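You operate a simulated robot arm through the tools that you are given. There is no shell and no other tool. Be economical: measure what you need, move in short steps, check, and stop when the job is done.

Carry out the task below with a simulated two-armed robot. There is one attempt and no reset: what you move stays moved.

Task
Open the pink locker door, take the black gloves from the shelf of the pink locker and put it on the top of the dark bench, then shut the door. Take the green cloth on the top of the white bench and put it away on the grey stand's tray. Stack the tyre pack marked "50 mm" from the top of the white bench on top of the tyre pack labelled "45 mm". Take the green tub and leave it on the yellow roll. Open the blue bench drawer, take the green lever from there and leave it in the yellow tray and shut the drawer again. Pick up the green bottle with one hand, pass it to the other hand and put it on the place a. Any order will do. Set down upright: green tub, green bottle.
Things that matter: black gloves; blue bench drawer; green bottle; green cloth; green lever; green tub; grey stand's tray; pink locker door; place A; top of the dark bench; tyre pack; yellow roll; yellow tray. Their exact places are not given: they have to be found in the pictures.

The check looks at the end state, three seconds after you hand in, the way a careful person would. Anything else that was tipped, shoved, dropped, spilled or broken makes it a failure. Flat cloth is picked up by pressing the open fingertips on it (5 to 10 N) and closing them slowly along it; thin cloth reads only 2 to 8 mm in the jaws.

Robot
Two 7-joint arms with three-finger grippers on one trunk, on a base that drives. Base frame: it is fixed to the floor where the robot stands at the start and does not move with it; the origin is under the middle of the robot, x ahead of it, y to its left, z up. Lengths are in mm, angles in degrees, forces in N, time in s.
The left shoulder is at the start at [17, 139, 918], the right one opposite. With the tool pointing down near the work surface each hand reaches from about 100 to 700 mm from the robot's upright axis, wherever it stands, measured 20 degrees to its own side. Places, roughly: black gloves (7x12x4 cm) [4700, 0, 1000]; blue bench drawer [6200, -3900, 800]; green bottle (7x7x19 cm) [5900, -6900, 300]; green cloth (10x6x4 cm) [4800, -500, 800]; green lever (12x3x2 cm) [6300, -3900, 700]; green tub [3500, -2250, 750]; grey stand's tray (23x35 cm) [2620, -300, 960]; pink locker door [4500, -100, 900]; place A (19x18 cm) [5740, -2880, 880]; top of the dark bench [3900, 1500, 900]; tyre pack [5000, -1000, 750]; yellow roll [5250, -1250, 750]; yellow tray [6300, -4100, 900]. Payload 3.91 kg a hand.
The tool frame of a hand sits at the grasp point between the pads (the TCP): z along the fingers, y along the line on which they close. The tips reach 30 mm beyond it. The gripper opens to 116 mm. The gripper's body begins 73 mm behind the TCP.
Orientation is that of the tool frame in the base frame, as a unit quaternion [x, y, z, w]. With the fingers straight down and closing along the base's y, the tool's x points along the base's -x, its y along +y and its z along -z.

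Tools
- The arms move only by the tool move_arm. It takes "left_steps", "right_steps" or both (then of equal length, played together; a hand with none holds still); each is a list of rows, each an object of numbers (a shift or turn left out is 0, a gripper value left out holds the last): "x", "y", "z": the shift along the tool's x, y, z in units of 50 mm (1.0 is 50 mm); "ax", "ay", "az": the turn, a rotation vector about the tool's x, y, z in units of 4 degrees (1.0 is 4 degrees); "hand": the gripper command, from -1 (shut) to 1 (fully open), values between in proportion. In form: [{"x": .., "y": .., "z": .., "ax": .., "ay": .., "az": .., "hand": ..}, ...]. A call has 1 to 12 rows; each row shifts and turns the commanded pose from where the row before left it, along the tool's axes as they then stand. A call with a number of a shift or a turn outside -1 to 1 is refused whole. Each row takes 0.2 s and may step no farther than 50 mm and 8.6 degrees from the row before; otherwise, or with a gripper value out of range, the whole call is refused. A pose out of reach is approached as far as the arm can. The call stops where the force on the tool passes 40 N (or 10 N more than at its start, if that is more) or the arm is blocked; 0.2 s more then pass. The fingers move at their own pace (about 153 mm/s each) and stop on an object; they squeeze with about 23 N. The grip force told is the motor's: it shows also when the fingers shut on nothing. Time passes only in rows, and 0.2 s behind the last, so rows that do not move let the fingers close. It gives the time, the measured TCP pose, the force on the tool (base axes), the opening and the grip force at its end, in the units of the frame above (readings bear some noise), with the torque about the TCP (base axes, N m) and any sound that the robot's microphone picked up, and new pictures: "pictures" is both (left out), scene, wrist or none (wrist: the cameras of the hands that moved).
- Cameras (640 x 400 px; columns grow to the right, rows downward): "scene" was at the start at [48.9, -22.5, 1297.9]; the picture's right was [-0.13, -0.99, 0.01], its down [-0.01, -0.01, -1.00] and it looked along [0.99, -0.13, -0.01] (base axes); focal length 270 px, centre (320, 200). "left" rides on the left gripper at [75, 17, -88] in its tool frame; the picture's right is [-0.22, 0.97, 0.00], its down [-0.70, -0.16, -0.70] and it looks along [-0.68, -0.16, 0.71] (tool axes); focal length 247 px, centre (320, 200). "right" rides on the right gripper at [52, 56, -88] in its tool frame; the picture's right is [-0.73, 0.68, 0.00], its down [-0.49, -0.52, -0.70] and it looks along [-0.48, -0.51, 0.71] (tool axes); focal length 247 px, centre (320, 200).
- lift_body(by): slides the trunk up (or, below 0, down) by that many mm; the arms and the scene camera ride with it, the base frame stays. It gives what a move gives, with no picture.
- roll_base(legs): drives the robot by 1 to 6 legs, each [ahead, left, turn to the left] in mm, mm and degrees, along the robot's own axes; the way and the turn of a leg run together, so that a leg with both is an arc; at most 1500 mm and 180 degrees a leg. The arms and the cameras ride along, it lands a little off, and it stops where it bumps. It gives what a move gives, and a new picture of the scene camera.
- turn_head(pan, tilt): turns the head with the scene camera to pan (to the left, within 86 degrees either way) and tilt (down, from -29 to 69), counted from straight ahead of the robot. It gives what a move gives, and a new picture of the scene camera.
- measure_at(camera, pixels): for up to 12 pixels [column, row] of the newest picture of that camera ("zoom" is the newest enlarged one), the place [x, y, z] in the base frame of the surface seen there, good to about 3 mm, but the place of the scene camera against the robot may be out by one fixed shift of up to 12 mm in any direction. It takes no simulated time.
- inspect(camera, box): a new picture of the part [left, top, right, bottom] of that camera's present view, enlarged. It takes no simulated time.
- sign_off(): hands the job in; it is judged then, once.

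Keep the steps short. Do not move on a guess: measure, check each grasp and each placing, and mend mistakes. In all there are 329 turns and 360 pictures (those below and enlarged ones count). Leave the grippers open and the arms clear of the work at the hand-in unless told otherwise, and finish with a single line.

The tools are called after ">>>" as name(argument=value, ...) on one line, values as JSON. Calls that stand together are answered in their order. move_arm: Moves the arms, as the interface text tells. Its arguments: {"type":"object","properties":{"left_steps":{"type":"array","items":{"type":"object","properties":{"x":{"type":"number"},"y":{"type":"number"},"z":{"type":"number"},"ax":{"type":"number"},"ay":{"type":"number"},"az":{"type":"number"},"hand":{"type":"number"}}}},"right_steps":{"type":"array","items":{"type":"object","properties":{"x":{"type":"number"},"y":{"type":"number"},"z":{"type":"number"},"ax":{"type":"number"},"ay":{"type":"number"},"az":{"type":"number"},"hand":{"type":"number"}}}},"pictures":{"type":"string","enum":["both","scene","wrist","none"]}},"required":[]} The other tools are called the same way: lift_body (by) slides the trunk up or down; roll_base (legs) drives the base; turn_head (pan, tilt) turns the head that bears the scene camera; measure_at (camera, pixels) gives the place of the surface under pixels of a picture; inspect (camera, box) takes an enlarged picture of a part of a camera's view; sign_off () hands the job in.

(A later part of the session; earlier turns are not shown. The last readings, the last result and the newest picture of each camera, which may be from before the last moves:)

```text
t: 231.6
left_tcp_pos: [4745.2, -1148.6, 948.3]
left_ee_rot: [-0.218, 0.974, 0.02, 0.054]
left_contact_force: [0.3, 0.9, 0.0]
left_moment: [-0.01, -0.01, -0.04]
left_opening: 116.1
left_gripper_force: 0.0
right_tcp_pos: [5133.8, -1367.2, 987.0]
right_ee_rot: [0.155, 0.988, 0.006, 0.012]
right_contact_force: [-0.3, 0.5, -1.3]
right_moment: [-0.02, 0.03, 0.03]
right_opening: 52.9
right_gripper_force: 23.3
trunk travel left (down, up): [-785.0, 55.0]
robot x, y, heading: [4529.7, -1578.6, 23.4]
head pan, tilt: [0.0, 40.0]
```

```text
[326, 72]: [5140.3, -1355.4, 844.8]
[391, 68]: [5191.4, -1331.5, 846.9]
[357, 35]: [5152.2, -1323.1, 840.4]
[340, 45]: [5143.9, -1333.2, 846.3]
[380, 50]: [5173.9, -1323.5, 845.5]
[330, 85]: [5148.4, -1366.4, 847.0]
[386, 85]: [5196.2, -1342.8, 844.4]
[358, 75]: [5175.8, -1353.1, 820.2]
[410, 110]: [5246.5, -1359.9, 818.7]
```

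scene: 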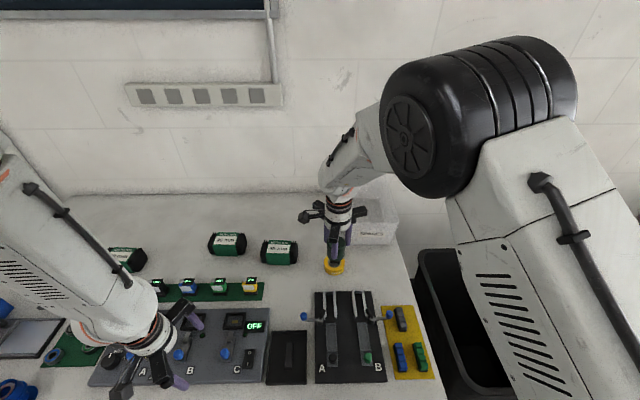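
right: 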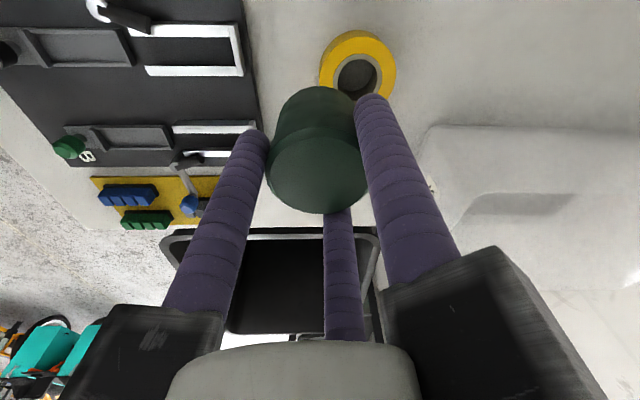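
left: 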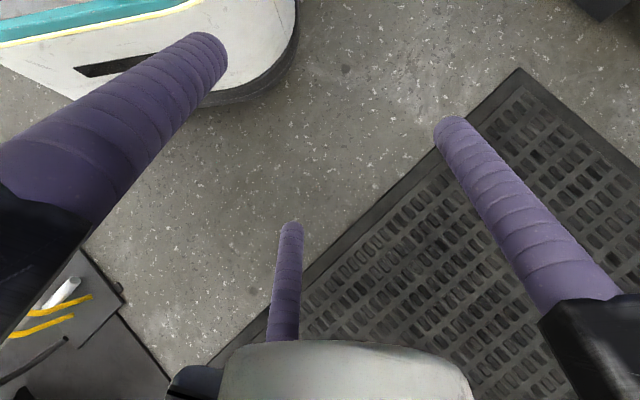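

>>> move_arm(right_steps=[{"x": -0.53, "y": 0.57}, {"z": 0.5}, {"z": 0.5}, {"z": 0.45}], pictures="wrist")

>>> inspect(camera="scene", box=[280, 200, 400, 290])

```text
t: 232.6
left_tcp_pos: [4745.6, -1149.3, 949.3]
left_ee_rot: [-0.218, 0.974, 0.02, 0.054]
left_contact_force: [-0.8, -0.9, -0.4]
left_moment: [0.0, 0.0, -0.02]
left_opening: 115.8
left_gripper_force: 0.1
right_tcp_pos: [5167.7, -1344.6, 913.3]
right_ee_rot: [0.15, 0.989, 0.004, 0.014]
right_contact_force: [-0.5, -0.1, -1.4]
right_moment: [0.0, 0.01, -0.02]
right_opening: 52.8
right_gripper_force: 21.9
trunk travel left (down, up): [-785.0, 55.0]
robot x, y, heading: [4533.7, -1576.7, 23.2]
head pan, tilt: [0.0, 40.0]
```

right: 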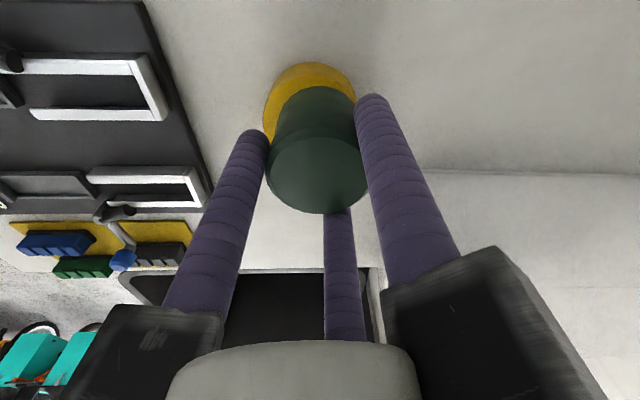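

```text
4.44 times, centred on (340, 245) of scene
```

zoom: 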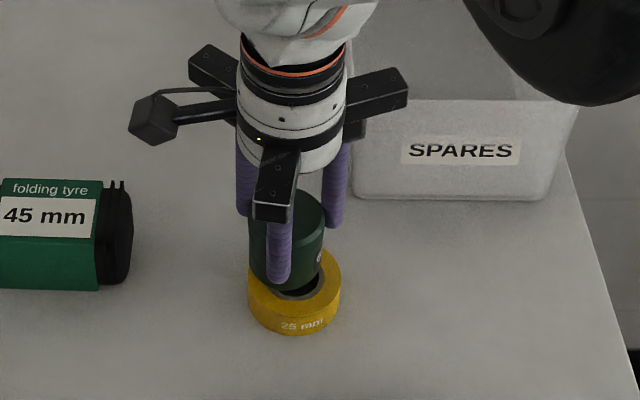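

>>> measure_at(camera="right", pixels=[[268, 115], [265, 95], [285, 72], [310, 66], [340, 72], [352, 85], [270, 128]])

>>> measure_at(camera="zoom", pixels=[[252, 280], [336, 285], [290, 312], [325, 262], [330, 300], [262, 300]])

```text
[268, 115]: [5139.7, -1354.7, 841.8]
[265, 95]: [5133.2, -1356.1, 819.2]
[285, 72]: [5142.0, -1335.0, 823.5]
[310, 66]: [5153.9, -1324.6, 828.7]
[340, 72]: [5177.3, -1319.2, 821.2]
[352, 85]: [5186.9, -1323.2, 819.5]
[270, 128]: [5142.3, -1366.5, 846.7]
```

```text
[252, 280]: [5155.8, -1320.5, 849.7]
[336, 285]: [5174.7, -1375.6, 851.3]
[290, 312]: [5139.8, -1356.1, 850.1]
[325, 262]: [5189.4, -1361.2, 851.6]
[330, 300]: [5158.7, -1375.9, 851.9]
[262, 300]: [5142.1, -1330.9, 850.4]
```

TCP (5168,−1345) is centred on the ring (5168,−1347). Lowering the last ~9 mm gently.

>>> move_arm(right_steps=[{"y": -0.04, "z": 0.06}, {"z": 0.05}, {"z": 0.03}], pictures="none")

```text
t: 233.4
left_tcp_pos: [4744.4, -1150.6, 949.2]
left_ee_rot: [-0.218, 0.974, 0.02, 0.054]
left_contact_force: [0.6, -1.0, -0.6]
left_moment: [-0.01, -0.01, 0.06]
left_opening: 115.9
left_gripper_force: 0.1
right_tcp_pos: [5165.6, -1346.8, 907.5]
right_ee_rot: [0.152, 0.988, 0.006, 0.014]
right_contact_force: [-0.5, 0.2, -1.3]
right_moment: [0.02, 0.01, 0.0]
right_opening: 52.9
right_gripper_force: 23.1
trunk travel left (down, up): [-785.0, 55.0]
robot x, y, heading: [4532.4, -1575.6, 23.1]
head pan, tilt: [0.0, 40.0]
```

>>> move_arm(right_steps=[{"z": 0.04}, {"z": 0.04}, {"z": 0}], pictures="none")

>>> inspect(camera="scene", box=[290, 215, 380, 285])

```text
t: 234.2
left_tcp_pos: [4744.3, -1148.7, 949.8]
left_ee_rot: [-0.219, 0.974, 0.021, 0.055]
left_contact_force: [-0.1, 0.5, -0.3]
left_moment: [0.03, 0.0, -0.03]
left_opening: 115.9
left_gripper_force: 0.1
right_tcp_pos: [5164.3, -1346.8, 904.2]
right_ee_rot: [0.151, 0.988, 0.005, 0.015]
right_contact_force: [1.3, -0.6, 3.9]
right_moment: [-0.03, 0.08, 0.02]
right_opening: 53.0
right_gripper_force: 22.7
trunk travel left (down, up): [-785.0, 55.0]
robot x, y, heading: [4528.6, -1570.8, 23.3]
head pan, tilt: [0.0, 40.0]
```

```text
5.71 times, centred on (335, 250) of scene
```

zoom: 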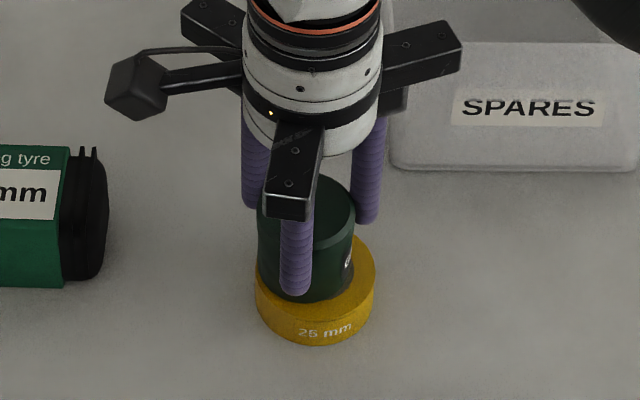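

The tub stands on the roll (5 N contact). Opening gently and rising.

>>> move_arm(right_steps=[{"hand": -0.02}, {"hand": 0.05}, {"hand": 0.15}, {"hand": 0.15}], pictures="none")

>>> move_arm(right_steps=[{"z": -0.4}, {"z": -0.8}, {"z": -0.8}, {"z": -0.4}], pictures="both")

```text
t: 235.2
left_tcp_pos: [4744.0, -1149.4, 949.1]
left_ee_rot: [-0.218, 0.974, 0.02, 0.054]
left_contact_force: [-0.5, -0.3, 1.1]
left_moment: [0.0, 0.03, 0.0]
left_opening: 116.1
left_gripper_force: 0.0
right_tcp_pos: [5164.0, -1345.4, 902.6]
right_ee_rot: [0.151, 0.988, 0.005, 0.014]
right_contact_force: [0.4, 0.3, -0.2]
right_moment: [-0.03, -0.01, 0.02]
right_opening: 66.6
right_gripper_force: 0.0
trunk travel left (down, up): [-785.0, 55.0]
robot x, y, heading: [4531.1, -1576.1, 23.4]
head pan, tilt: [0.0, 40.0]
```

```text
t: 236.2
left_tcp_pos: [4743.9, -1150.1, 950.5]
left_ee_rot: [-0.218, 0.974, 0.021, 0.055]
left_contact_force: [0.0, -0.4, -0.8]
left_moment: [0.04, 0.01, 0.01]
left_opening: 116.1
left_gripper_force: 0.1
right_tcp_pos: [5161.7, -1348.0, 1022.7]
right_ee_rot: [0.151, 0.988, 0.005, 0.013]
right_contact_force: [0.5, 0.2, 0.3]
right_moment: [-0.04, 0.01, 0.04]
right_opening: 66.8
right_gripper_force: 0.1
trunk travel left (down, up): [-785.0, 55.0]
robot x, y, heading: [4529.5, -1572.7, 23.0]
head pan, tilt: [0.0, 40.0]
```

scene: 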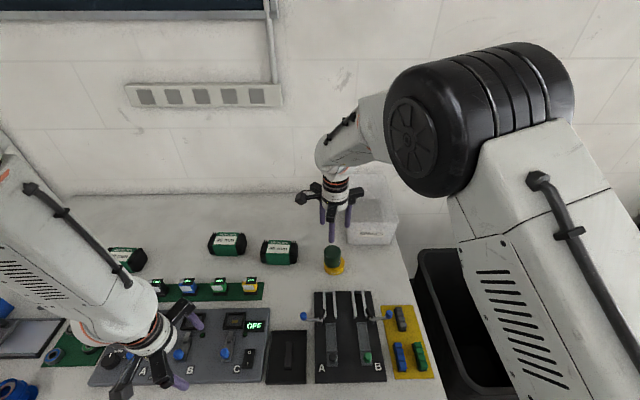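
right: 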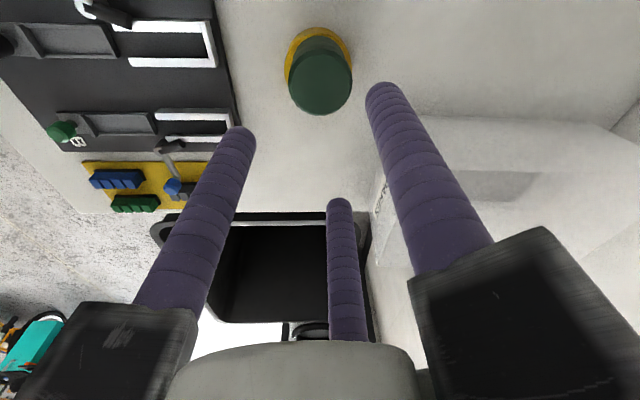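

The tub stands upright on the roll. Next is the 50 mm pack: pull the right hand back, back off 25 mm, strafe left along the bench.

>>> move_arm(right_steps=[{"x": 0.8, "y": -0.3}, {"x": 0.8, "y": -0.3}, {"x": 0.8, "y": -0.3}, {"x": 0.8, "y": -0.3}, {"x": 0.8, "y": -0.3}, {"x": 0.6}], pictures="none")

>>> roll_base(legs=[[-40, 0, 0], [0, 430, 0]])

```text
t: 237.0
left_tcp_pos: [4744.2, -1148.8, 950.1]
left_ee_rot: [-0.218, 0.974, 0.019, 0.054]
left_contact_force: [-0.4, -0.1, 0.4]
left_moment: [-0.02, 0.01, 0.0]
left_opening: 115.9
left_gripper_force: 0.1
right_tcp_pos: [5010.3, -1382.8, 938.1]
right_ee_rot: [0.174, 0.981, -0.03, -0.081]
right_contact_force: [0.5, -0.4, 0.3]
right_moment: [0.02, -0.01, -0.03]
right_opening: 66.7
right_gripper_force: 0.2
trunk travel left (down, up): [-785.0, 55.0]
robot x, y, heading: [4528.4, -1574.0, 23.4]
head pan, tilt: [0.0, 40.0]
stopped in row 3 (right hand): the arm was blocked; the commanded pose is now the measured one
```

```text
t: 240.1
left_tcp_pos: [4533.9, -764.8, 949.7]
left_ee_rot: [-0.221, 0.974, 0.021, 0.055]
left_contact_force: [0.0, 0.3, 0.2]
left_moment: [-0.01, -0.02, -0.02]
left_opening: 116.1
left_gripper_force: 0.1
right_tcp_pos: [4802.3, -996.1, 938.0]
right_ee_rot: [0.171, 0.981, -0.028, -0.081]
right_contact_force: [-0.2, 0.9, 0.0]
right_moment: [-0.01, 0.01, 0.01]
right_opening: 66.8
right_gripper_force: 0.1
trunk travel left (down, up): [-785.0, 55.0]
robot x, y, heading: [4320.9, -1193.3, 23.5]
head pan, tilt: [0.0, 40.0]
```

scene: 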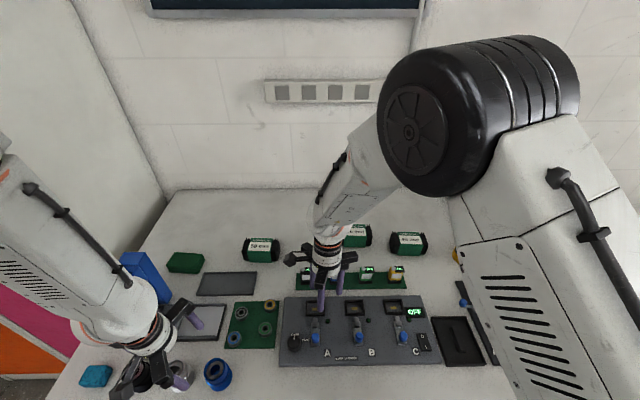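

I now see the folded green cloth at (186,262) and the 50 mm pack at (262,249). Measuring both.

>>> inspect(camera="scene", box=[150, 220, 310, 310])

>>> measure_at(camera="zoom", pixels=[[435, 85], [380, 90], [510, 90], [435, 130], [395, 110], [490, 115], [140, 150], [80, 160], [210, 160], [120, 190], [150, 185], [600, 30]])

```text
4.00 times, centred on (230, 265) of scene
```

zoom: 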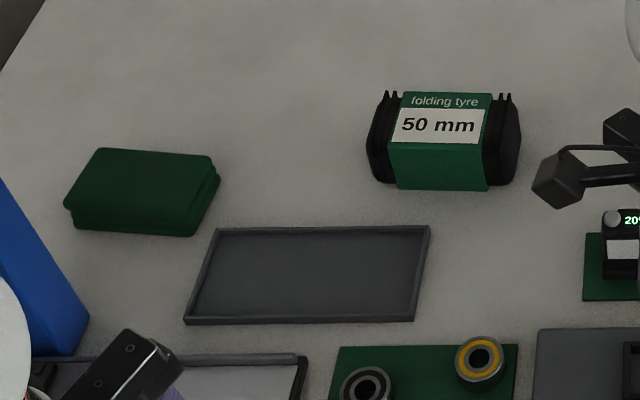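

```text
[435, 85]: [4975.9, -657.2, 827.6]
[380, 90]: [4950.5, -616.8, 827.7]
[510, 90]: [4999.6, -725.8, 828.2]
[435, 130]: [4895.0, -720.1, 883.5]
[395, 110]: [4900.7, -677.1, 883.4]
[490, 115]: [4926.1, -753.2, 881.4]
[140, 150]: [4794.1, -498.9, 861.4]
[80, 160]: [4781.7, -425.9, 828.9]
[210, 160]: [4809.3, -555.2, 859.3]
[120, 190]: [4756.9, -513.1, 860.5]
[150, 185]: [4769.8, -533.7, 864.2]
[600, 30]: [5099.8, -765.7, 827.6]
```

Driving 45 mm closer and turning the left hand 92° so it can close across the pack's depth.

>>> roll_base(legs=[[45, 0, 0]])

>>> move_arm(left_steps=[{"az": 1, "ax": 0.07, "ay": 0.05}, {"az": 1, "ax": 0.07, "ay": 0.05}, {"az": 1, "ax": 0.07, "ay": 0.05}, {"az": 1, "ax": 0.07, "ay": 0.05}, {"az": 1, "ax": 0.07, "ay": 0.05}, {"az": 1, "ax": 0.07, "ay": 0.05}, {"az": 1, "ax": 0.07, "ay": 0.05}, {"az": 1, "ax": 0.07, "ay": 0.05}, {"az": 1, "ax": 0.07, "ay": 0.05}, {"az": 1, "ax": 0.07, "ay": 0.05}, {"az": 1, "ax": 0.07, "ay": 0.05}, {"az": 1, "ax": 0.07, "ay": 0.05}], pictures="none")

>>> move_arm(left_steps=[{"az": 1, "ax": 0.07, "ay": 0.05}, {"az": 1, "ax": 0.07, "ay": 0.05}, {"az": 1, "ax": 0.07, "ay": 0.05}, {"az": 1, "ax": 0.07, "ay": 0.05}, {"az": 1, "ax": 0.07, "ay": 0.05}, {"az": 1, "ax": 0.07, "ay": 0.05}, {"az": 1, "ax": 0.07, "ay": 0.05}, {"az": 1, "ax": 0.07, "ay": 0.05}, {"az": 1, "ax": 0.07, "ay": 0.05}, {"az": 1, "ax": 0.07, "ay": 0.05}, {"az": 1, "ax": 0.07, "ay": 0.05}], pictures="none")

```text
t: 241.1
left_tcp_pos: [4560.7, -752.6, 948.8]
left_ee_rot: [-0.222, 0.973, 0.021, 0.051]
left_contact_force: [0.6, -0.7, -1.1]
left_moment: [-0.02, 0.07, 0.02]
left_opening: 116.0
left_gripper_force: 0.1
right_tcp_pos: [4830.6, -983.8, 935.3]
right_ee_rot: [0.172, 0.981, -0.03, -0.084]
right_contact_force: [1.3, 0.2, 0.0]
right_moment: [-0.03, 0.1, 0.03]
right_opening: 66.6
right_gripper_force: 0.1
trunk travel left (down, up): [-785.0, 55.0]
robot x, y, heading: [4349.7, -1181.1, 23.8]
head pan, tilt: [0.0, 40.0]
stopped in leg 1: the robot was blocked; the commanded pose is now the measured one
```

scene: 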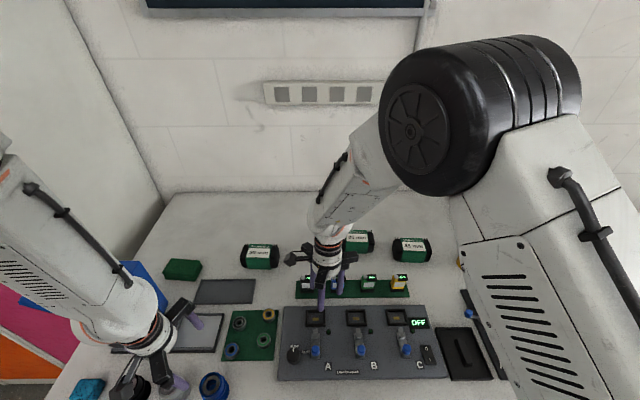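

```text
t: 243.7
left_tcp_pos: [4568.3, -745.5, 947.2]
left_ee_rot: [0.195, 0.98, 0.009, 0.027]
left_contact_force: [0.3, 0.5, -0.7]
left_moment: [-0.01, -0.01, -0.02]
left_opening: 115.6
left_gripper_force: 0.1
left hand out of reach, approached as far as the arm can: row 1
right_tcp_pos: [4825.4, -985.7, 939.5]
right_ee_rot: [0.172, 0.981, -0.029, -0.082]
right_contact_force: [-0.5, -0.7, 0.8]
right_moment: [0.02, -0.01, -0.01]
right_opening: 66.6
right_gripper_force: 0.0
trunk travel left (down, up): [-785.0, 55.0]
robot x, y, heading: [4348.2, -1185.8, 23.7]
head pan, tilt: [0.0, 40.0]
```

```text
t: 246.1
left_tcp_pos: [4568.9, -747.5, 946.3]
left_ee_rot: [0.548, 0.836, -0.004, -0.002]
left_contact_force: [0.3, -0.6, 0.3]
left_moment: [0.01, -0.02, 0.04]
left_opening: 116.4
left_gripper_force: 0.1
right_tcp_pos: [4827.0, -984.6, 938.3]
right_ee_rot: [0.172, 0.981, -0.028, -0.082]
right_contact_force: [-0.6, 0.5, -0.1]
right_moment: [0.01, 0.02, -0.02]
right_opening: 66.9
right_gripper_force: 0.1
trunk travel left (down, up): [-785.0, 55.0]
robot x, y, heading: [4348.5, -1181.6, 23.6]
head pan, tilt: [0.0, 40.0]
```

Left hand turned and vertical. Moving to hover over the 50 mm pack.

>>> move_arm(left_steps=[{"x": -0.3, "y": 0.93, "z": -0.03}, {"x": -0.3, "y": 0.93, "z": -0.03}, {"x": -0.3, "y": 0.93, "z": -0.03}, {"x": -0.3, "y": 0.93, "z": -0.03}, {"x": -0.3, "y": 0.93, "z": -0.03}, {"x": -0.3, "y": 0.93, "z": -0.03}, {"x": -0.3, "y": 0.93, "z": -0.03}], pictures="both")

```text
t: 247.7
left_tcp_pos: [4909.7, -713.3, 955.3]
left_ee_rot: [0.548, 0.836, -0.004, -0.002]
left_contact_force: [-0.6, 0.1, 0.0]
left_moment: [-0.04, 0.03, 0.0]
left_opening: 115.9
left_gripper_force: 0.1
right_tcp_pos: [4827.8, -985.2, 938.3]
right_ee_rot: [0.171, 0.981, -0.029, -0.083]
right_contact_force: [-0.2, -0.2, -0.7]
right_moment: [0.0, 0.03, -0.02]
right_opening: 66.9
right_gripper_force: 0.0
trunk travel left (down, up): [-785.0, 55.0]
robot x, y, heading: [4343.5, -1183.9, 23.7]
head pan, tilt: [0.0, 40.0]
```

scene: 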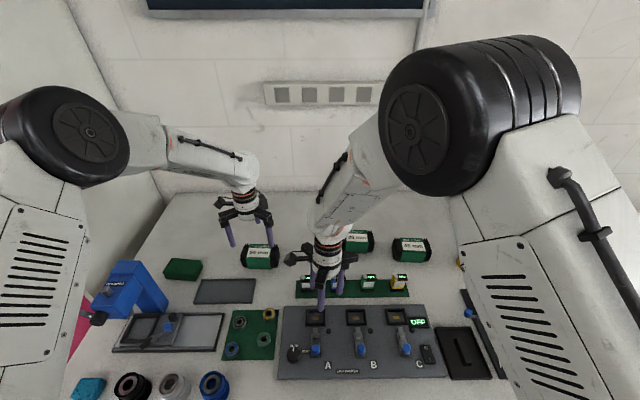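
left: 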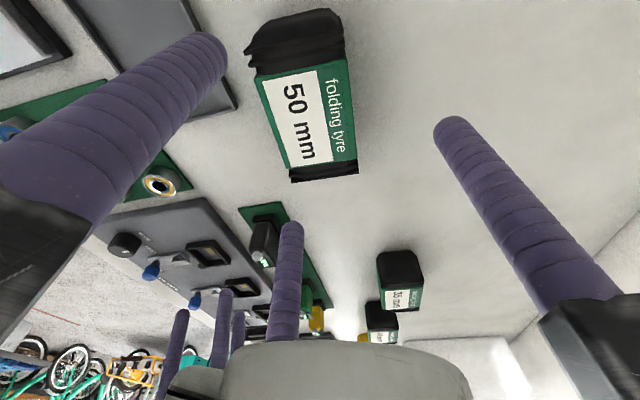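

>>> measure_at(camera="left", pixels=[[300, 125], [262, 85], [325, 70], [350, 60], [288, 165], [335, 155], [355, 155], [250, 45], [330, 20], [295, 178], [355, 170], [345, 30]])

```text
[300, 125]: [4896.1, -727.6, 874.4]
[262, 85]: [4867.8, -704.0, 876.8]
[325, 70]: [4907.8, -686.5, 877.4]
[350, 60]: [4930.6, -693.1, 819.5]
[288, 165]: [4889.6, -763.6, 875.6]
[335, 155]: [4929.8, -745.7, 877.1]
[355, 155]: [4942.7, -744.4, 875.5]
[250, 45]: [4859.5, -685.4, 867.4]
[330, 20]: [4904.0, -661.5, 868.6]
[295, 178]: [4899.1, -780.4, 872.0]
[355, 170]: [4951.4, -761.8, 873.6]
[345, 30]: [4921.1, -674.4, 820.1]
```

Pack centre (4898,−714), top 877, depth 57 mm. Aligning, descending to z 856, closing.

>>> move_arm(left_steps=[{"x": 0.08, "y": -0.23, "az": 0.9, "hand": 0.7}, {"z": 0.7}, {"z": 0.7}, {"z": 0.57}], pictures="wrist")

```text
t: 248.5
left_tcp_pos: [4897.1, -714.7, 903.0]
left_ee_rot: [0.575, 0.818, 0.0, 0.003]
left_contact_force: [-0.3, -0.2, 0.5]
left_moment: [-0.01, -0.02, 0.01]
left_opening: 98.4
left_gripper_force: 0.1
right_tcp_pos: [4824.5, -985.6, 939.2]
right_ee_rot: [0.171, 0.981, -0.027, -0.082]
right_contact_force: [-1.0, -1.0, -0.4]
right_moment: [-0.05, -0.02, -0.01]
right_opening: 66.8
right_gripper_force: 0.0
trunk travel left (down, up): [-785.0, 55.0]
robot x, y, heading: [4347.8, -1183.7, 23.8]
head pan, tilt: [0.0, 40.0]
stopped in row 3 (left hand): the force on the tool passed its limit at 71 N (the readings are from after the stop); the commanded pose is now the measured one
```

left: 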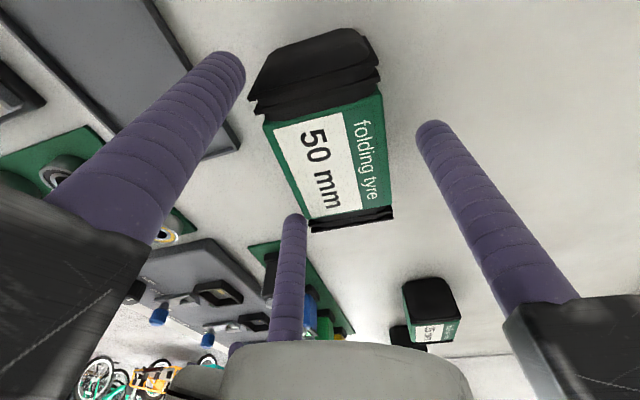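

Contact at tip height: the gripper really has three fingers, and the third one met the pack's end. That also explains the earlier touch at the stand. I'll rise, turn 17° so one finger is behind and two are in front of the pack, and re-measure.

>>> move_arm(left_steps=[{"z": -0.8, "hand": 1}, {"az": 1}, {"az": 1}, {"az": 1}, {"az": 1}, {"az": 0.25}], pictures="wrist")

>>> measure_at(camera="left", pixels=[[320, 60], [320, 100], [290, 60], [350, 100], [350, 60], [300, 130], [350, 140]])

```text
t: 249.9
left_tcp_pos: [4897.6, -711.4, 942.1]
left_ee_rot: [0.689, 0.724, 0.0, 0.001]
left_contact_force: [0.1, -0.9, 0.0]
left_moment: [-0.01, -0.02, -0.02]
left_opening: 115.7
left_gripper_force: 0.1
right_tcp_pos: [4825.6, -983.3, 938.1]
right_ee_rot: [0.172, 0.981, -0.029, -0.082]
right_contact_force: [-0.3, -0.2, 0.4]
right_moment: [0.0, 0.01, -0.01]
right_opening: 66.7
right_gripper_force: 0.0
trunk travel left (down, up): [-785.0, 55.0]
robot x, y, heading: [4344.7, -1186.0, 23.7]
head pan, tilt: [0.0, 40.0]
```

left: 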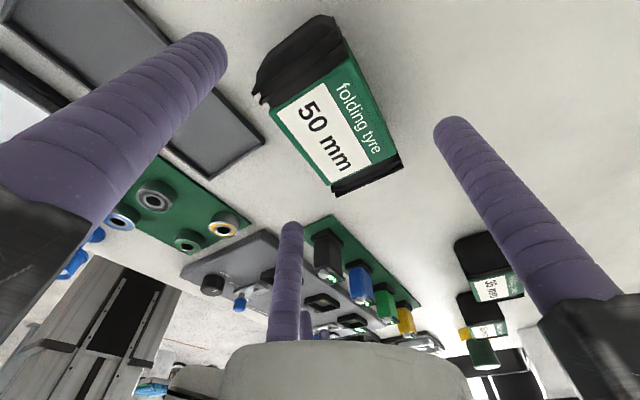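

```text
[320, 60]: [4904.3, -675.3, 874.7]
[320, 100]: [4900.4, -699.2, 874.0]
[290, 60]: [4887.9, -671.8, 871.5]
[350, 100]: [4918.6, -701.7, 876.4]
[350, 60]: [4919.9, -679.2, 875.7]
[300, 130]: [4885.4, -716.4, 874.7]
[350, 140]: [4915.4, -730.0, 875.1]
```

>>> measure_at(camera="left", pixels=[[270, 108], [350, 55], [385, 135], [332, 182], [260, 92], [342, 40], [398, 155], [338, 190], [262, 62], [325, 20]])

```text
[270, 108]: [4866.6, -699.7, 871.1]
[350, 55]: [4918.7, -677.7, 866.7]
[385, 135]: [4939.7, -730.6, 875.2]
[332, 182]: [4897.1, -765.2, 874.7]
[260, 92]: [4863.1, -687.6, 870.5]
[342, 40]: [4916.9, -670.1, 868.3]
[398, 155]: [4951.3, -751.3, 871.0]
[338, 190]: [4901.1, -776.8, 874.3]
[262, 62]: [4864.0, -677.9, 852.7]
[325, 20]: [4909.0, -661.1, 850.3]
```

>>> move_arm(left_steps=[{"x": -0.2, "y": -0.04}, {"z": 0.6}, {"z": 0.6}, {"z": 0.5}], pictures="wrist")

```text
t: 250.9
left_tcp_pos: [4898.2, -722.4, 856.9]
left_ee_rot: [0.689, 0.725, 0.0, 0.003]
left_contact_force: [-0.2, 0.6, 0.7]
left_moment: [-0.03, 0.05, 0.0]
left_opening: 115.7
left_gripper_force: 0.0
right_tcp_pos: [4825.4, -984.7, 939.7]
right_ee_rot: [0.172, 0.981, -0.029, -0.082]
right_contact_force: [-0.7, 0.4, 0.0]
right_moment: [-0.02, 0.04, 0.02]
right_opening: 66.5
right_gripper_force: 0.0
trunk travel left (down, up): [-785.0, 55.0]
robot x, y, heading: [4348.4, -1185.7, 23.4]
head pan, tilt: [0.0, 40.0]
```

left: 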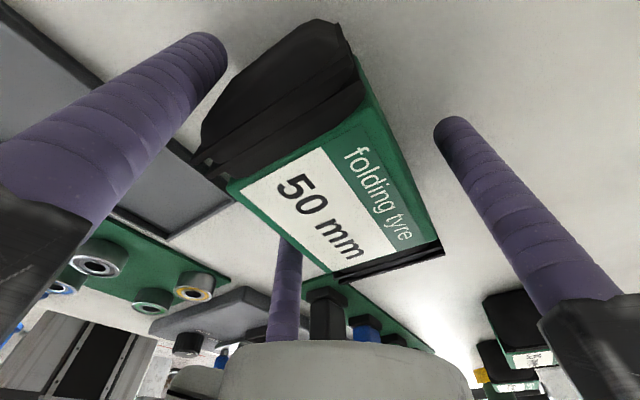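

Down without contact; one finger behind, two in front. Closing and lifting a little.

>>> move_arm(left_steps=[{"hand": 0.6}, {"hand": 0.2}, {"hand": -0.2}, {"hand": -0.6}, {"hand": -1}, {"hand": -1}], pictures="wrist")

```text
t: 252.3
left_tcp_pos: [4897.1, -721.2, 855.8]
left_ee_rot: [0.689, 0.725, 0.0, 0.002]
left_contact_force: [1.4, 3.5, 3.3]
left_moment: [0.29, 0.21, -0.09]
left_opening: 72.3
left_gripper_force: 22.5
right_tcp_pos: [4826.1, -985.9, 938.5]
right_ee_rot: [0.172, 0.981, -0.029, -0.082]
right_contact_force: [0.5, -0.1, -0.4]
right_moment: [0.01, -0.04, 0.03]
right_opening: 66.7
right_gripper_force: 0.0
trunk travel left (down, up): [-785.0, 55.0]
robot x, y, heading: [4348.5, -1186.5, 24.1]
head pan, tilt: [0.0, 40.0]
```

left: 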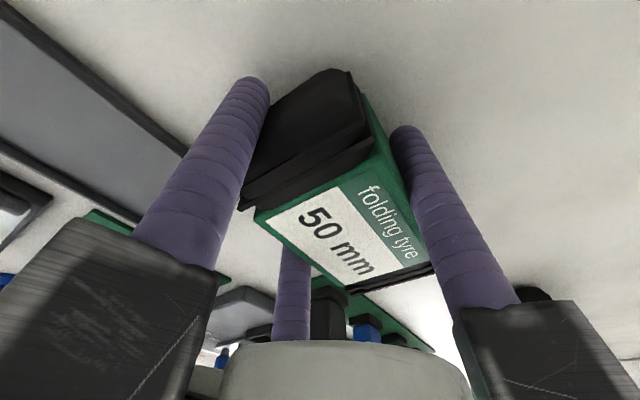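

Gripped (72 mm, 22 N). Lifting, then moving the base right so the left arm faces the 45 mm pack.

>>> move_arm(left_steps=[{"z": -0.3}, {"z": -0.6}, {"z": -0.7}, {"z": -0.6}], pictures="none")

>>> roll_base(legs=[[-30, 0, 0], [0, -460, 0], [55, 0, 0]])

```text
t: 253.3
left_tcp_pos: [4897.4, -723.7, 964.5]
left_ee_rot: [0.689, 0.725, 0.0, 0.002]
left_contact_force: [0.0, 0.3, -4.9]
left_moment: [0.11, 0.03, -0.05]
left_opening: 72.5
left_gripper_force: 23.3
right_tcp_pos: [4825.8, -985.6, 939.1]
right_ee_rot: [0.171, 0.981, -0.028, -0.083]
right_contact_force: [-0.2, -0.3, 1.1]
right_moment: [0.0, 0.0, -0.01]
right_opening: 66.9
right_gripper_force: 0.0
trunk travel left (down, up): [-785.0, 55.0]
robot x, y, heading: [4346.3, -1183.9, 23.7]
head pan, tilt: [0.0, 40.0]
```

```text
t: 257.0
left_tcp_pos: [5090.9, -1140.2, 964.9]
left_ee_rot: [0.689, 0.725, -0.001, 0.002]
left_contact_force: [0.7, 0.1, -3.8]
left_moment: [0.1, 0.09, -0.02]
left_opening: 72.2
left_gripper_force: 22.9
right_tcp_pos: [5020.3, -1402.1, 938.2]
right_ee_rot: [0.171, 0.981, -0.028, -0.084]
right_contact_force: [0.3, -0.2, 0.0]
right_moment: [-0.01, 0.04, -0.03]
right_opening: 66.7
right_gripper_force: 0.0
trunk travel left (down, up): [-785.0, 55.0]
robot x, y, heading: [4539.8, -1600.8, 23.8]
head pan, tilt: [0.0, 40.0]
stopped in leg 3: the robot was blocked; the commanded pose is now the measured one
```

scene: 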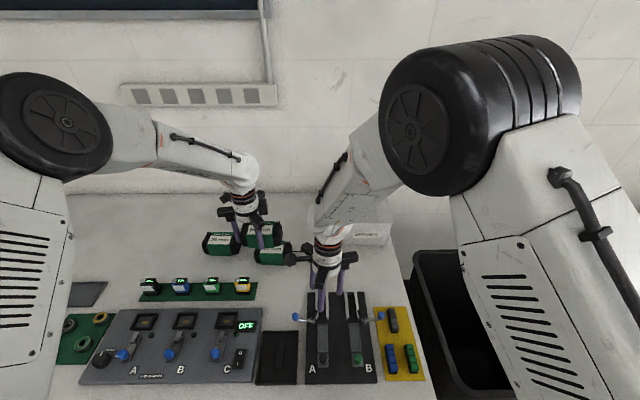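

>>> inspect(camera="left", box=[0, 0, 640, 400])

>>> inspect(camera="scene", box=[190, 180, 310, 280])

```text
1.00 times, centred on (320, 200) of left (not enlarged: the box is as wide or as high as the picture)
```

zoom: 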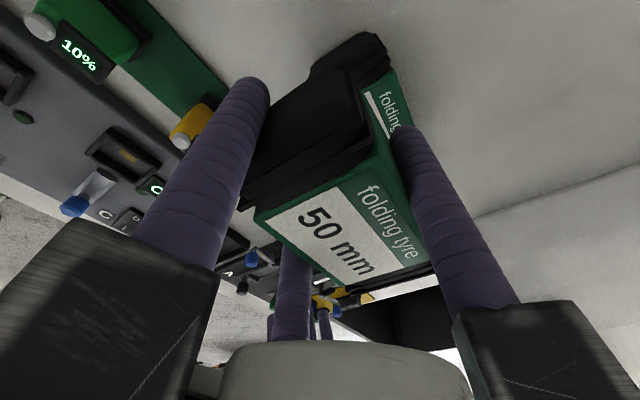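

```text
4.00 times, centred on (250, 230) of scene
```

zoom: 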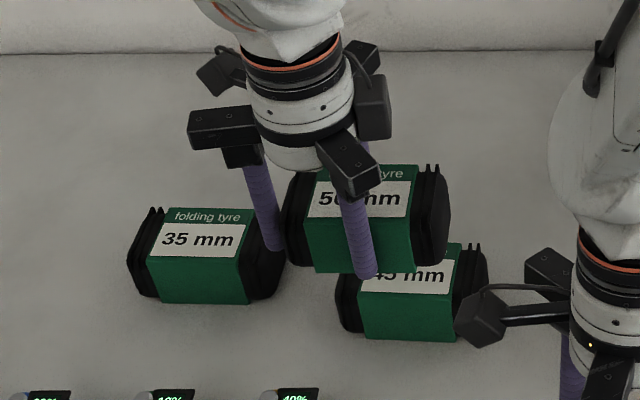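

>>> measure_at(camera="zoom", pixels=[[430, 275], [450, 250], [362, 285], [452, 288], [470, 255], [345, 275], [410, 300], [485, 265], [455, 245], [380, 320], [440, 190], [300, 190]])

>>> measure_at(camera="left", pixels=[[375, 90], [395, 75], [400, 100], [380, 45], [330, 60], [320, 50]])

```text
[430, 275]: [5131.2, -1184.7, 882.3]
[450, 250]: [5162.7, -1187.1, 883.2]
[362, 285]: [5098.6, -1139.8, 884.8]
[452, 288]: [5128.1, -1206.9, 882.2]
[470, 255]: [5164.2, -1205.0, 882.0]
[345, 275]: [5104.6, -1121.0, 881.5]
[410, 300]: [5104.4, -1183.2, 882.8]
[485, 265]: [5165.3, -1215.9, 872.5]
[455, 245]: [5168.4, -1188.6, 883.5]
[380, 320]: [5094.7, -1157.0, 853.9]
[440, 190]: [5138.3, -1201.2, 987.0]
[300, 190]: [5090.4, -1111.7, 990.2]
```

```text
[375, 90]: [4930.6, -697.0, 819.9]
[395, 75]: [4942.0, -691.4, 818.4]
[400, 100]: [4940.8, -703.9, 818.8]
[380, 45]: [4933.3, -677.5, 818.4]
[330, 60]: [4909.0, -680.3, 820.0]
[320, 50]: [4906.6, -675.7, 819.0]
```

>>> inspect(camera="left", box=[220, 0, 460, 150])

>>> measure_at(camera="zoom", pixels=[[445, 110], [390, 85], [320, 130], [250, 170], [480, 200], [470, 250], [400, 240], [440, 190], [300, 200], [420, 140], [385, 255]])

```text
2.67 times, centred on (340, 75) of left
```

zoom: 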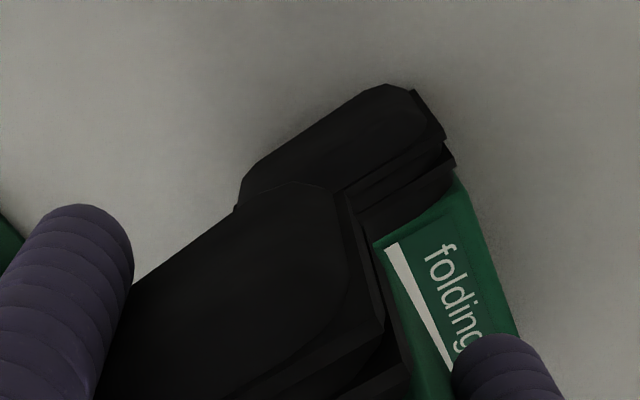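

```text
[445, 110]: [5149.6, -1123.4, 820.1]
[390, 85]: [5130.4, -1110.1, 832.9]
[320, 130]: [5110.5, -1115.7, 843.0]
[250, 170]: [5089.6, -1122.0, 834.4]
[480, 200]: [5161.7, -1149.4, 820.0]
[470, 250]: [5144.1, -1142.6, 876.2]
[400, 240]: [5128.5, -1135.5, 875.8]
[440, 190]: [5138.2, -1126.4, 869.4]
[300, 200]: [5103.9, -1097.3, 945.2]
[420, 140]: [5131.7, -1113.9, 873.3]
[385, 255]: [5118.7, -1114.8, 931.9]
```

In the arm's own frame the held pack must shift 15 mm deeper and 35 mm right to sit over the 45 mm pack (top 877). Moving, then lowering to about 5 mm above.

>>> move_arm(left_steps=[{"x": -0.57, "y": 0.51}, {"z": 0.5}, {"z": 0.36}], pictures="none")

>>> inspect(camera="scene", box=[190, 180, 310, 280])

>>> inspect(camera="left", box=[220, 0, 460, 150])

```text
t: 257.8
left_tcp_pos: [5120.5, -1166.6, 921.7]
left_ee_rot: [0.689, 0.725, -0.002, 0.002]
left_contact_force: [0.1, 0.9, -4.4]
left_moment: [0.08, 0.06, -0.02]
left_opening: 72.6
left_gripper_force: 23.2
right_tcp_pos: [5022.8, -1400.1, 936.2]
right_ee_rot: [0.171, 0.981, -0.03, -0.083]
right_contact_force: [1.5, -0.3, 0.3]
right_moment: [0.0, 0.02, -0.03]
right_opening: 66.3
right_gripper_force: 0.1
trunk travel left (down, up): [-785.0, 55.0]
robot x, y, heading: [4539.5, -1599.3, 23.6]
head pan, tilt: [0.0, 40.0]
```

```text
4.00 times, centred on (250, 230) of scene
```

zoom: 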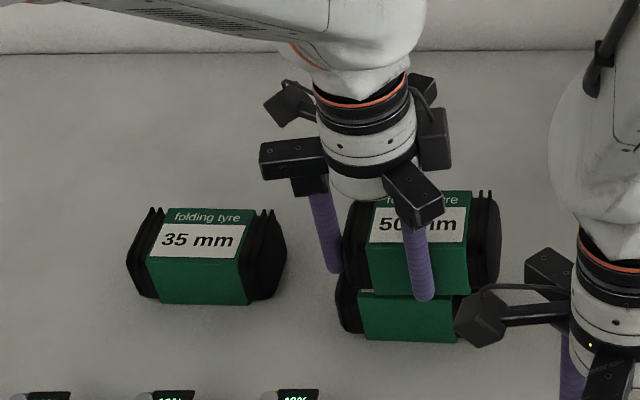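

```text
2.67 times, centred on (340, 75) of left
```

zoom: 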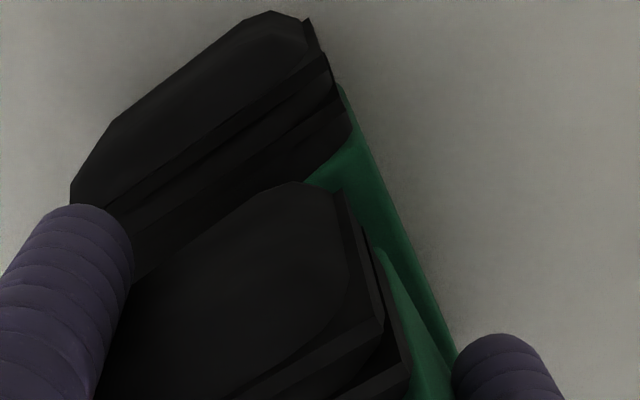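

Scene shows the held pack about 9 mm too far right; correct that and lower gently.

>>> move_arm(left_steps=[{"x": 0.16}, {"z": 0.08}, {"z": 0.05}, {"z": 0.03}], pictures="none")

```text
t: 258.8
left_tcp_pos: [5118.6, -1158.6, 913.7]
left_ee_rot: [0.69, 0.724, 0.0, 0.002]
left_contact_force: [-0.5, 0.4, -4.8]
left_moment: [0.09, 0.09, 0.01]
left_opening: 72.4
left_gripper_force: 22.3
right_tcp_pos: [5021.7, -1401.1, 937.9]
right_ee_rot: [0.171, 0.981, -0.029, -0.083]
right_contact_force: [0.6, 0.3, -0.3]
right_moment: [-0.01, 0.01, 0.02]
right_opening: 66.7
right_gripper_force: 0.1
trunk travel left (down, up): [-785.0, 55.0]
robot x, y, heading: [4540.9, -1601.2, 23.7]
head pan, tilt: [0.0, 40.0]
```

>>> move_arm(left_steps=[{"z": 0.05}, {"z": 0.04}, {"z": 0}], pictures="none")

>>> inspect(camera="scene", box=[190, 180, 310, 280])

```text
t: 259.6
left_tcp_pos: [5119.3, -1159.5, 912.2]
left_ee_rot: [0.689, 0.725, 0.002, 0.003]
left_contact_force: [-3.0, 0.7, 10.5]
left_moment: [-0.45, 0.29, -0.21]
left_opening: 72.3
left_gripper_force: 22.9
right_tcp_pos: [5020.0, -1402.0, 939.4]
right_ee_rot: [0.171, 0.981, -0.027, -0.082]
right_contact_force: [-0.4, -1.0, 0.5]
right_moment: [0.03, 0.02, 0.01]
right_opening: 66.6
right_gripper_force: 0.1
trunk travel left (down, up): [-785.0, 55.0]
robot x, y, heading: [4540.5, -1598.6, 23.4]
head pan, tilt: [0.0, 40.0]
```

```text
4.00 times, centred on (250, 230) of scene
```

zoom: 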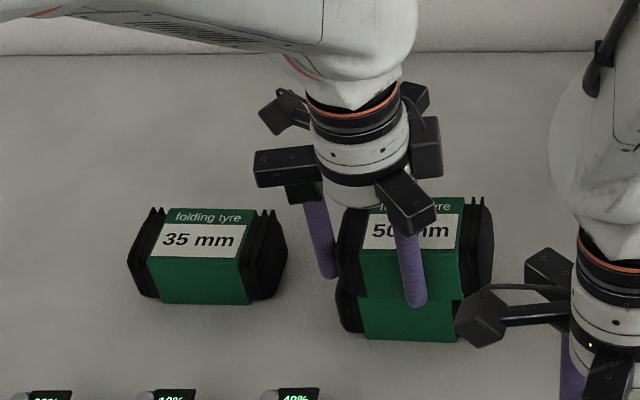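

Contact (15 N incl. weight) and the packs line up. Opening gradually and rising.

>>> move_arm(left_steps=[{"hand": 0.3}, {"hand": 0.5}, {"hand": 0.8}, {"hand": 1}, {"hand": 1}], pictures="none")

>>> move_arm(left_steps=[{"z": -0.5}, {"z": -0.5}, {"z": -0.3}, {"y": -0.9}, {"y": -0.9}, {"y": -0.9}, {"y": -0.9}], pictures="scene")

```text
t: 260.8
left_tcp_pos: [5118.8, -1160.2, 910.0]
left_ee_rot: [0.689, 0.724, 0.0, 0.002]
left_contact_force: [0.2, 0.2, 1.1]
left_moment: [0.0, -0.01, 0.01]
left_opening: 116.0
left_gripper_force: 0.0
right_tcp_pos: [5020.1, -1401.4, 938.3]
right_ee_rot: [0.171, 0.981, -0.028, -0.084]
right_contact_force: [-0.2, 0.7, 0.6]
right_moment: [0.01, -0.01, 0.01]
right_opening: 66.7
right_gripper_force: 0.1
trunk travel left (down, up): [-785.0, 55.0]
robot x, y, heading: [4543.4, -1594.2, 23.6]
head pan, tilt: [0.0, 40.0]
```

```text
t: 262.4
left_tcp_pos: [4936.8, -1168.7, 976.7]
left_ee_rot: [0.69, 0.724, 0.001, 0.002]
left_contact_force: [-0.4, 0.2, -0.3]
left_moment: [0.0, -0.05, -0.03]
left_opening: 116.1
left_gripper_force: 0.2
right_tcp_pos: [5018.8, -1402.6, 939.6]
right_ee_rot: [0.172, 0.981, -0.027, -0.082]
right_contact_force: [0.4, -0.8, 0.1]
right_moment: [0.01, -0.06, -0.01]
right_opening: 66.9
right_gripper_force: 0.0
trunk travel left (down, up): [-785.0, 55.0]
robot x, y, heading: [4542.9, -1601.0, 23.6]
head pan, tilt: [0.0, 40.0]
```

scene: 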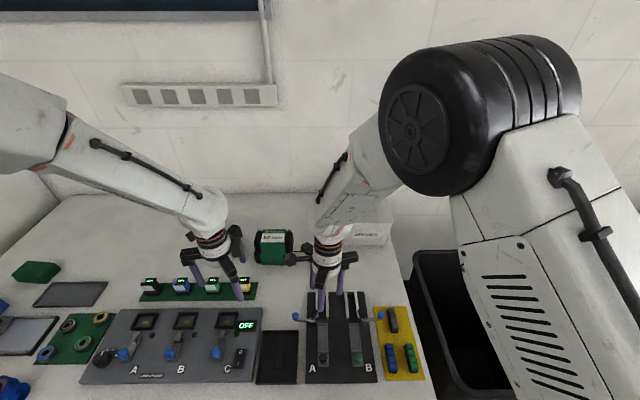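

The 50 mm pack is stacked on the 45 mm pack. Next, the cloth. I'll pull the left hand back, and strafe left 600 to see the area.

>>> move_arm(left_steps=[{"y": -0.9}, {"y": -0.9}, {"y": -0.9}, {"y": -0.6}], pictures="none")

>>> roll_base(legs=[[-60, 0, 0], [0, 600, 0]])

```text
t: 263.4
left_tcp_pos: [4772.3, -1176.8, 975.3]
left_ee_rot: [0.69, 0.724, 0.001, 0.004]
left_contact_force: [-0.4, 0.1, 0.2]
left_moment: [0.0, -0.03, 0.0]
left_opening: 115.9
left_gripper_force: 0.0
right_tcp_pos: [5020.5, -1401.5, 940.1]
right_ee_rot: [0.173, 0.981, -0.029, -0.082]
right_contact_force: [0.4, -0.2, 0.4]
right_moment: [0.01, -0.04, 0.0]
right_opening: 66.6
right_gripper_force: 0.0
trunk travel left (down, up): [-785.0, 55.0]
robot x, y, heading: [4541.8, -1600.2, 23.5]
head pan, tilt: [0.0, 40.0]
```

```text
t: 267.3
left_tcp_pos: [4482.3, -661.7, 975.7]
left_ee_rot: [0.689, 0.725, 0.001, 0.002]
left_contact_force: [-0.5, 0.3, 0.1]
left_moment: [-0.02, -0.01, -0.01]
left_opening: 115.9
left_gripper_force: 0.2
right_tcp_pos: [4730.8, -889.1, 939.0]
right_ee_rot: [0.172, 0.981, -0.028, -0.083]
right_contact_force: [-0.3, 0.1, -0.6]
right_moment: [0.04, -0.02, 0.02]
right_opening: 66.5
right_gripper_force: 0.0
trunk travel left (down, up): [-785.0, 55.0]
robot x, y, heading: [4252.8, -1086.9, 24.1]
head pan, tilt: [0.0, 40.0]
```

scene: 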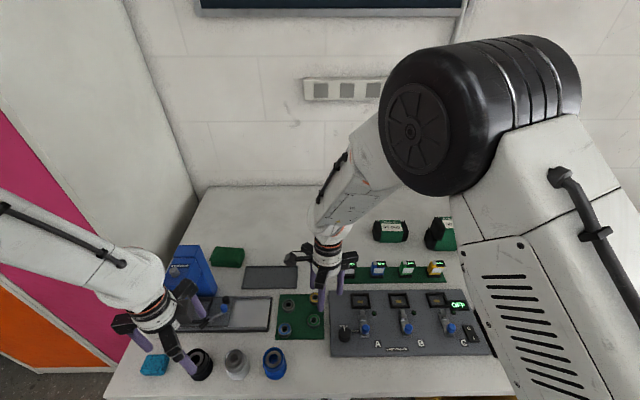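

>>> measure_at(camera="scene", pixels=[[228, 256], [212, 262], [243, 262], [228, 248], [228, 268], [190, 252], [205, 275], [222, 305], [180, 265], [175, 250], [213, 250]])

>>> inspect(camera="scene", box=[140, 220, 300, 320])

```text
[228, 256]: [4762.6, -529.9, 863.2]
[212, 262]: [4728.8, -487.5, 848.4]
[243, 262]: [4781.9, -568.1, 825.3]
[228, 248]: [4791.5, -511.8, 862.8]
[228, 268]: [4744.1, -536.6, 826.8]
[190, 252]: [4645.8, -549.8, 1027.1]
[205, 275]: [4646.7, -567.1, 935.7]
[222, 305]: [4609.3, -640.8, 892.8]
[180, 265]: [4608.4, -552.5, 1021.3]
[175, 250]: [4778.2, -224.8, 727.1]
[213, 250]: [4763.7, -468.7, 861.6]
```

```text
4.00 times, centred on (220, 270) of scene
```

zoom: 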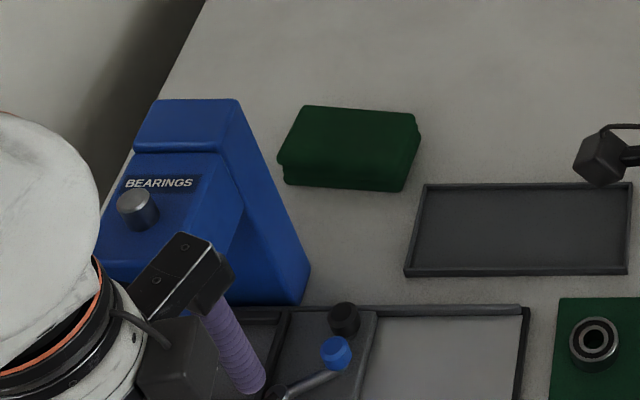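

The cloth lies just behind the blue press, so the right arm (reaching from the right) suits better. I'll retract the left hand, level and turn the right one, then strafe left 430.

>>> move_arm(right_steps=[{"ax": -0.08, "ay": -0.32, "az": -1}, {"ax": -0.08, "ay": -0.32, "az": -1}, {"ax": -0.08, "ay": -0.32, "az": -1}, {"ax": -0.08, "ay": -0.32, "az": -1}, {"ax": -0.08, "ay": -0.32, "az": -1}, {"ax": -0.08, "ay": -0.32, "az": -1}, {"ax": -0.08, "ay": -0.32, "az": -1}, {"ax": -0.06, "ay": -0.2, "az": -0.7}], left_steps=[{"y": -0.8}, {"y": -0.8}, {"y": 0}, {"y": 0}, {"y": 0}, {"y": 0}, {"y": 0}, {"y": 0}], pictures="none")

>>> roll_base(legs=[[0, 430, 0], [40, 0, 0]])

```text
t: 269.1
left_tcp_pos: [4433.8, -635.4, 965.9]
left_ee_rot: [0.689, 0.725, -0.002, 0.003]
left_contact_force: [0.4, -0.3, 0.5]
left_moment: [0.0, -0.02, -0.01]
left_opening: 115.9
left_gripper_force: 0.1
left hand out of reach, approached as far as the arm can: row 1, 2
right_tcp_pos: [4730.4, -893.4, 931.8]
right_ee_rot: [-0.088, 0.996, 0.003, -0.011]
right_contact_force: [-0.9, 0.4, 0.3]
right_moment: [-0.02, 0.01, -0.04]
right_opening: 66.8
right_gripper_force: 0.1
trunk travel left (down, up): [-785.0, 55.0]
robot x, y, heading: [4251.8, -1084.2, 23.6]
head pan, tilt: [0.0, 40.0]
```

```text
t: 271.1
left_tcp_pos: [4321.6, -378.4, 964.8]
left_ee_rot: [0.689, 0.725, -0.001, 0.004]
left_contact_force: [-0.3, 1.8, 0.2]
left_moment: [-0.09, -0.04, 0.03]
left_opening: 116.3
left_gripper_force: 0.1
right_tcp_pos: [4624.8, -637.6, 938.8]
right_ee_rot: [-0.083, 0.997, 0.003, -0.007]
right_contact_force: [14.8, -25.1, 8.5]
right_moment: [2.0, 1.16, -0.33]
right_opening: 53.1
right_gripper_force: 0.1
trunk travel left (down, up): [-785.0, 55.0]
robot x, y, heading: [4137.8, -830.5, 23.6]
head pan, tilt: [0.0, 40.0]
stopped in leg 1: the force on the tool passed its limit at 57 N (the readings are from after the stop); the commanded pose is now the measured one
```

scene: 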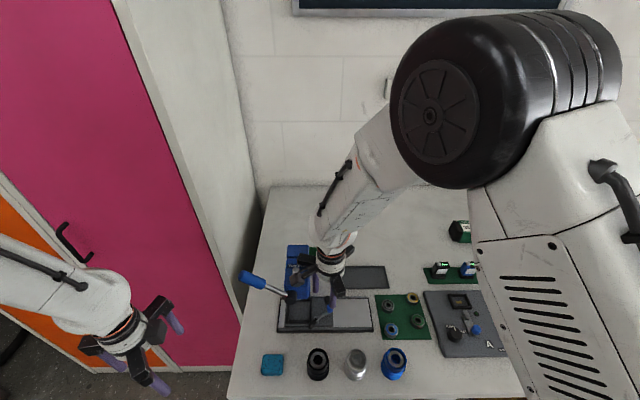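

The right hand brushed the press. Backing off right at once and then checking the press.

>>> roll_base(legs=[[0, -90, 0]])

>>> inspect(camera="scene", box=[220, 200, 380, 320])

```text
t: 272.2
left_tcp_pos: [4356.1, -460.6, 966.5]
left_ee_rot: [0.688, 0.726, -0.002, 0.003]
left_contact_force: [-0.7, 0.2, 0.4]
left_moment: [0.01, 0.0, 0.0]
left_opening: 115.9
left_gripper_force: 0.0
right_tcp_pos: [4657.1, -717.1, 936.8]
right_ee_rot: [-0.086, 0.996, 0.005, -0.009]
right_contact_force: [-0.6, 0.2, -0.4]
right_moment: [0.0, -0.06, -0.02]
right_opening: 66.7
right_gripper_force: 0.0
trunk travel left (down, up): [-785.0, 55.0]
robot x, y, heading: [4174.1, -911.0, 24.1]
head pan, tilt: [0.0, 40.0]
```

scene: 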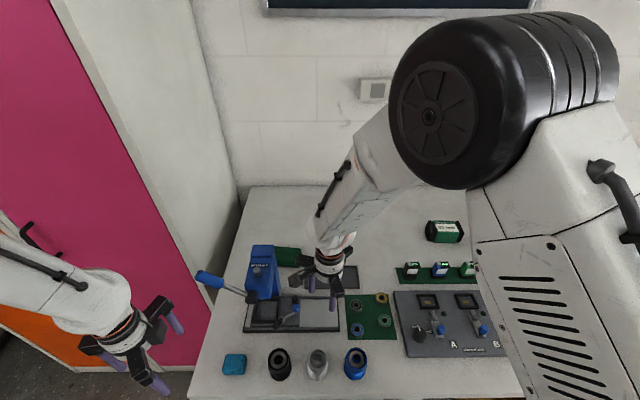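

```text
3.33 times, centred on (300, 260) of scene
```

zoom: 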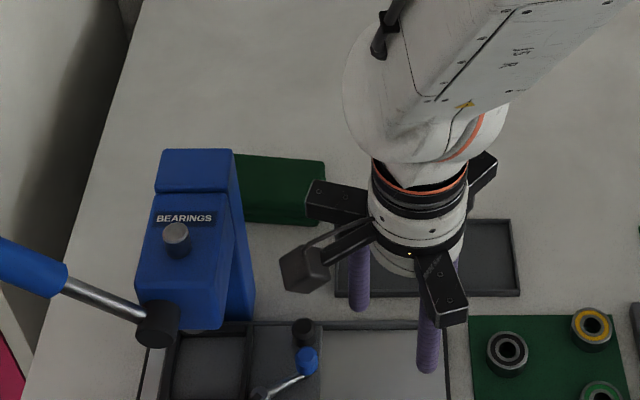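

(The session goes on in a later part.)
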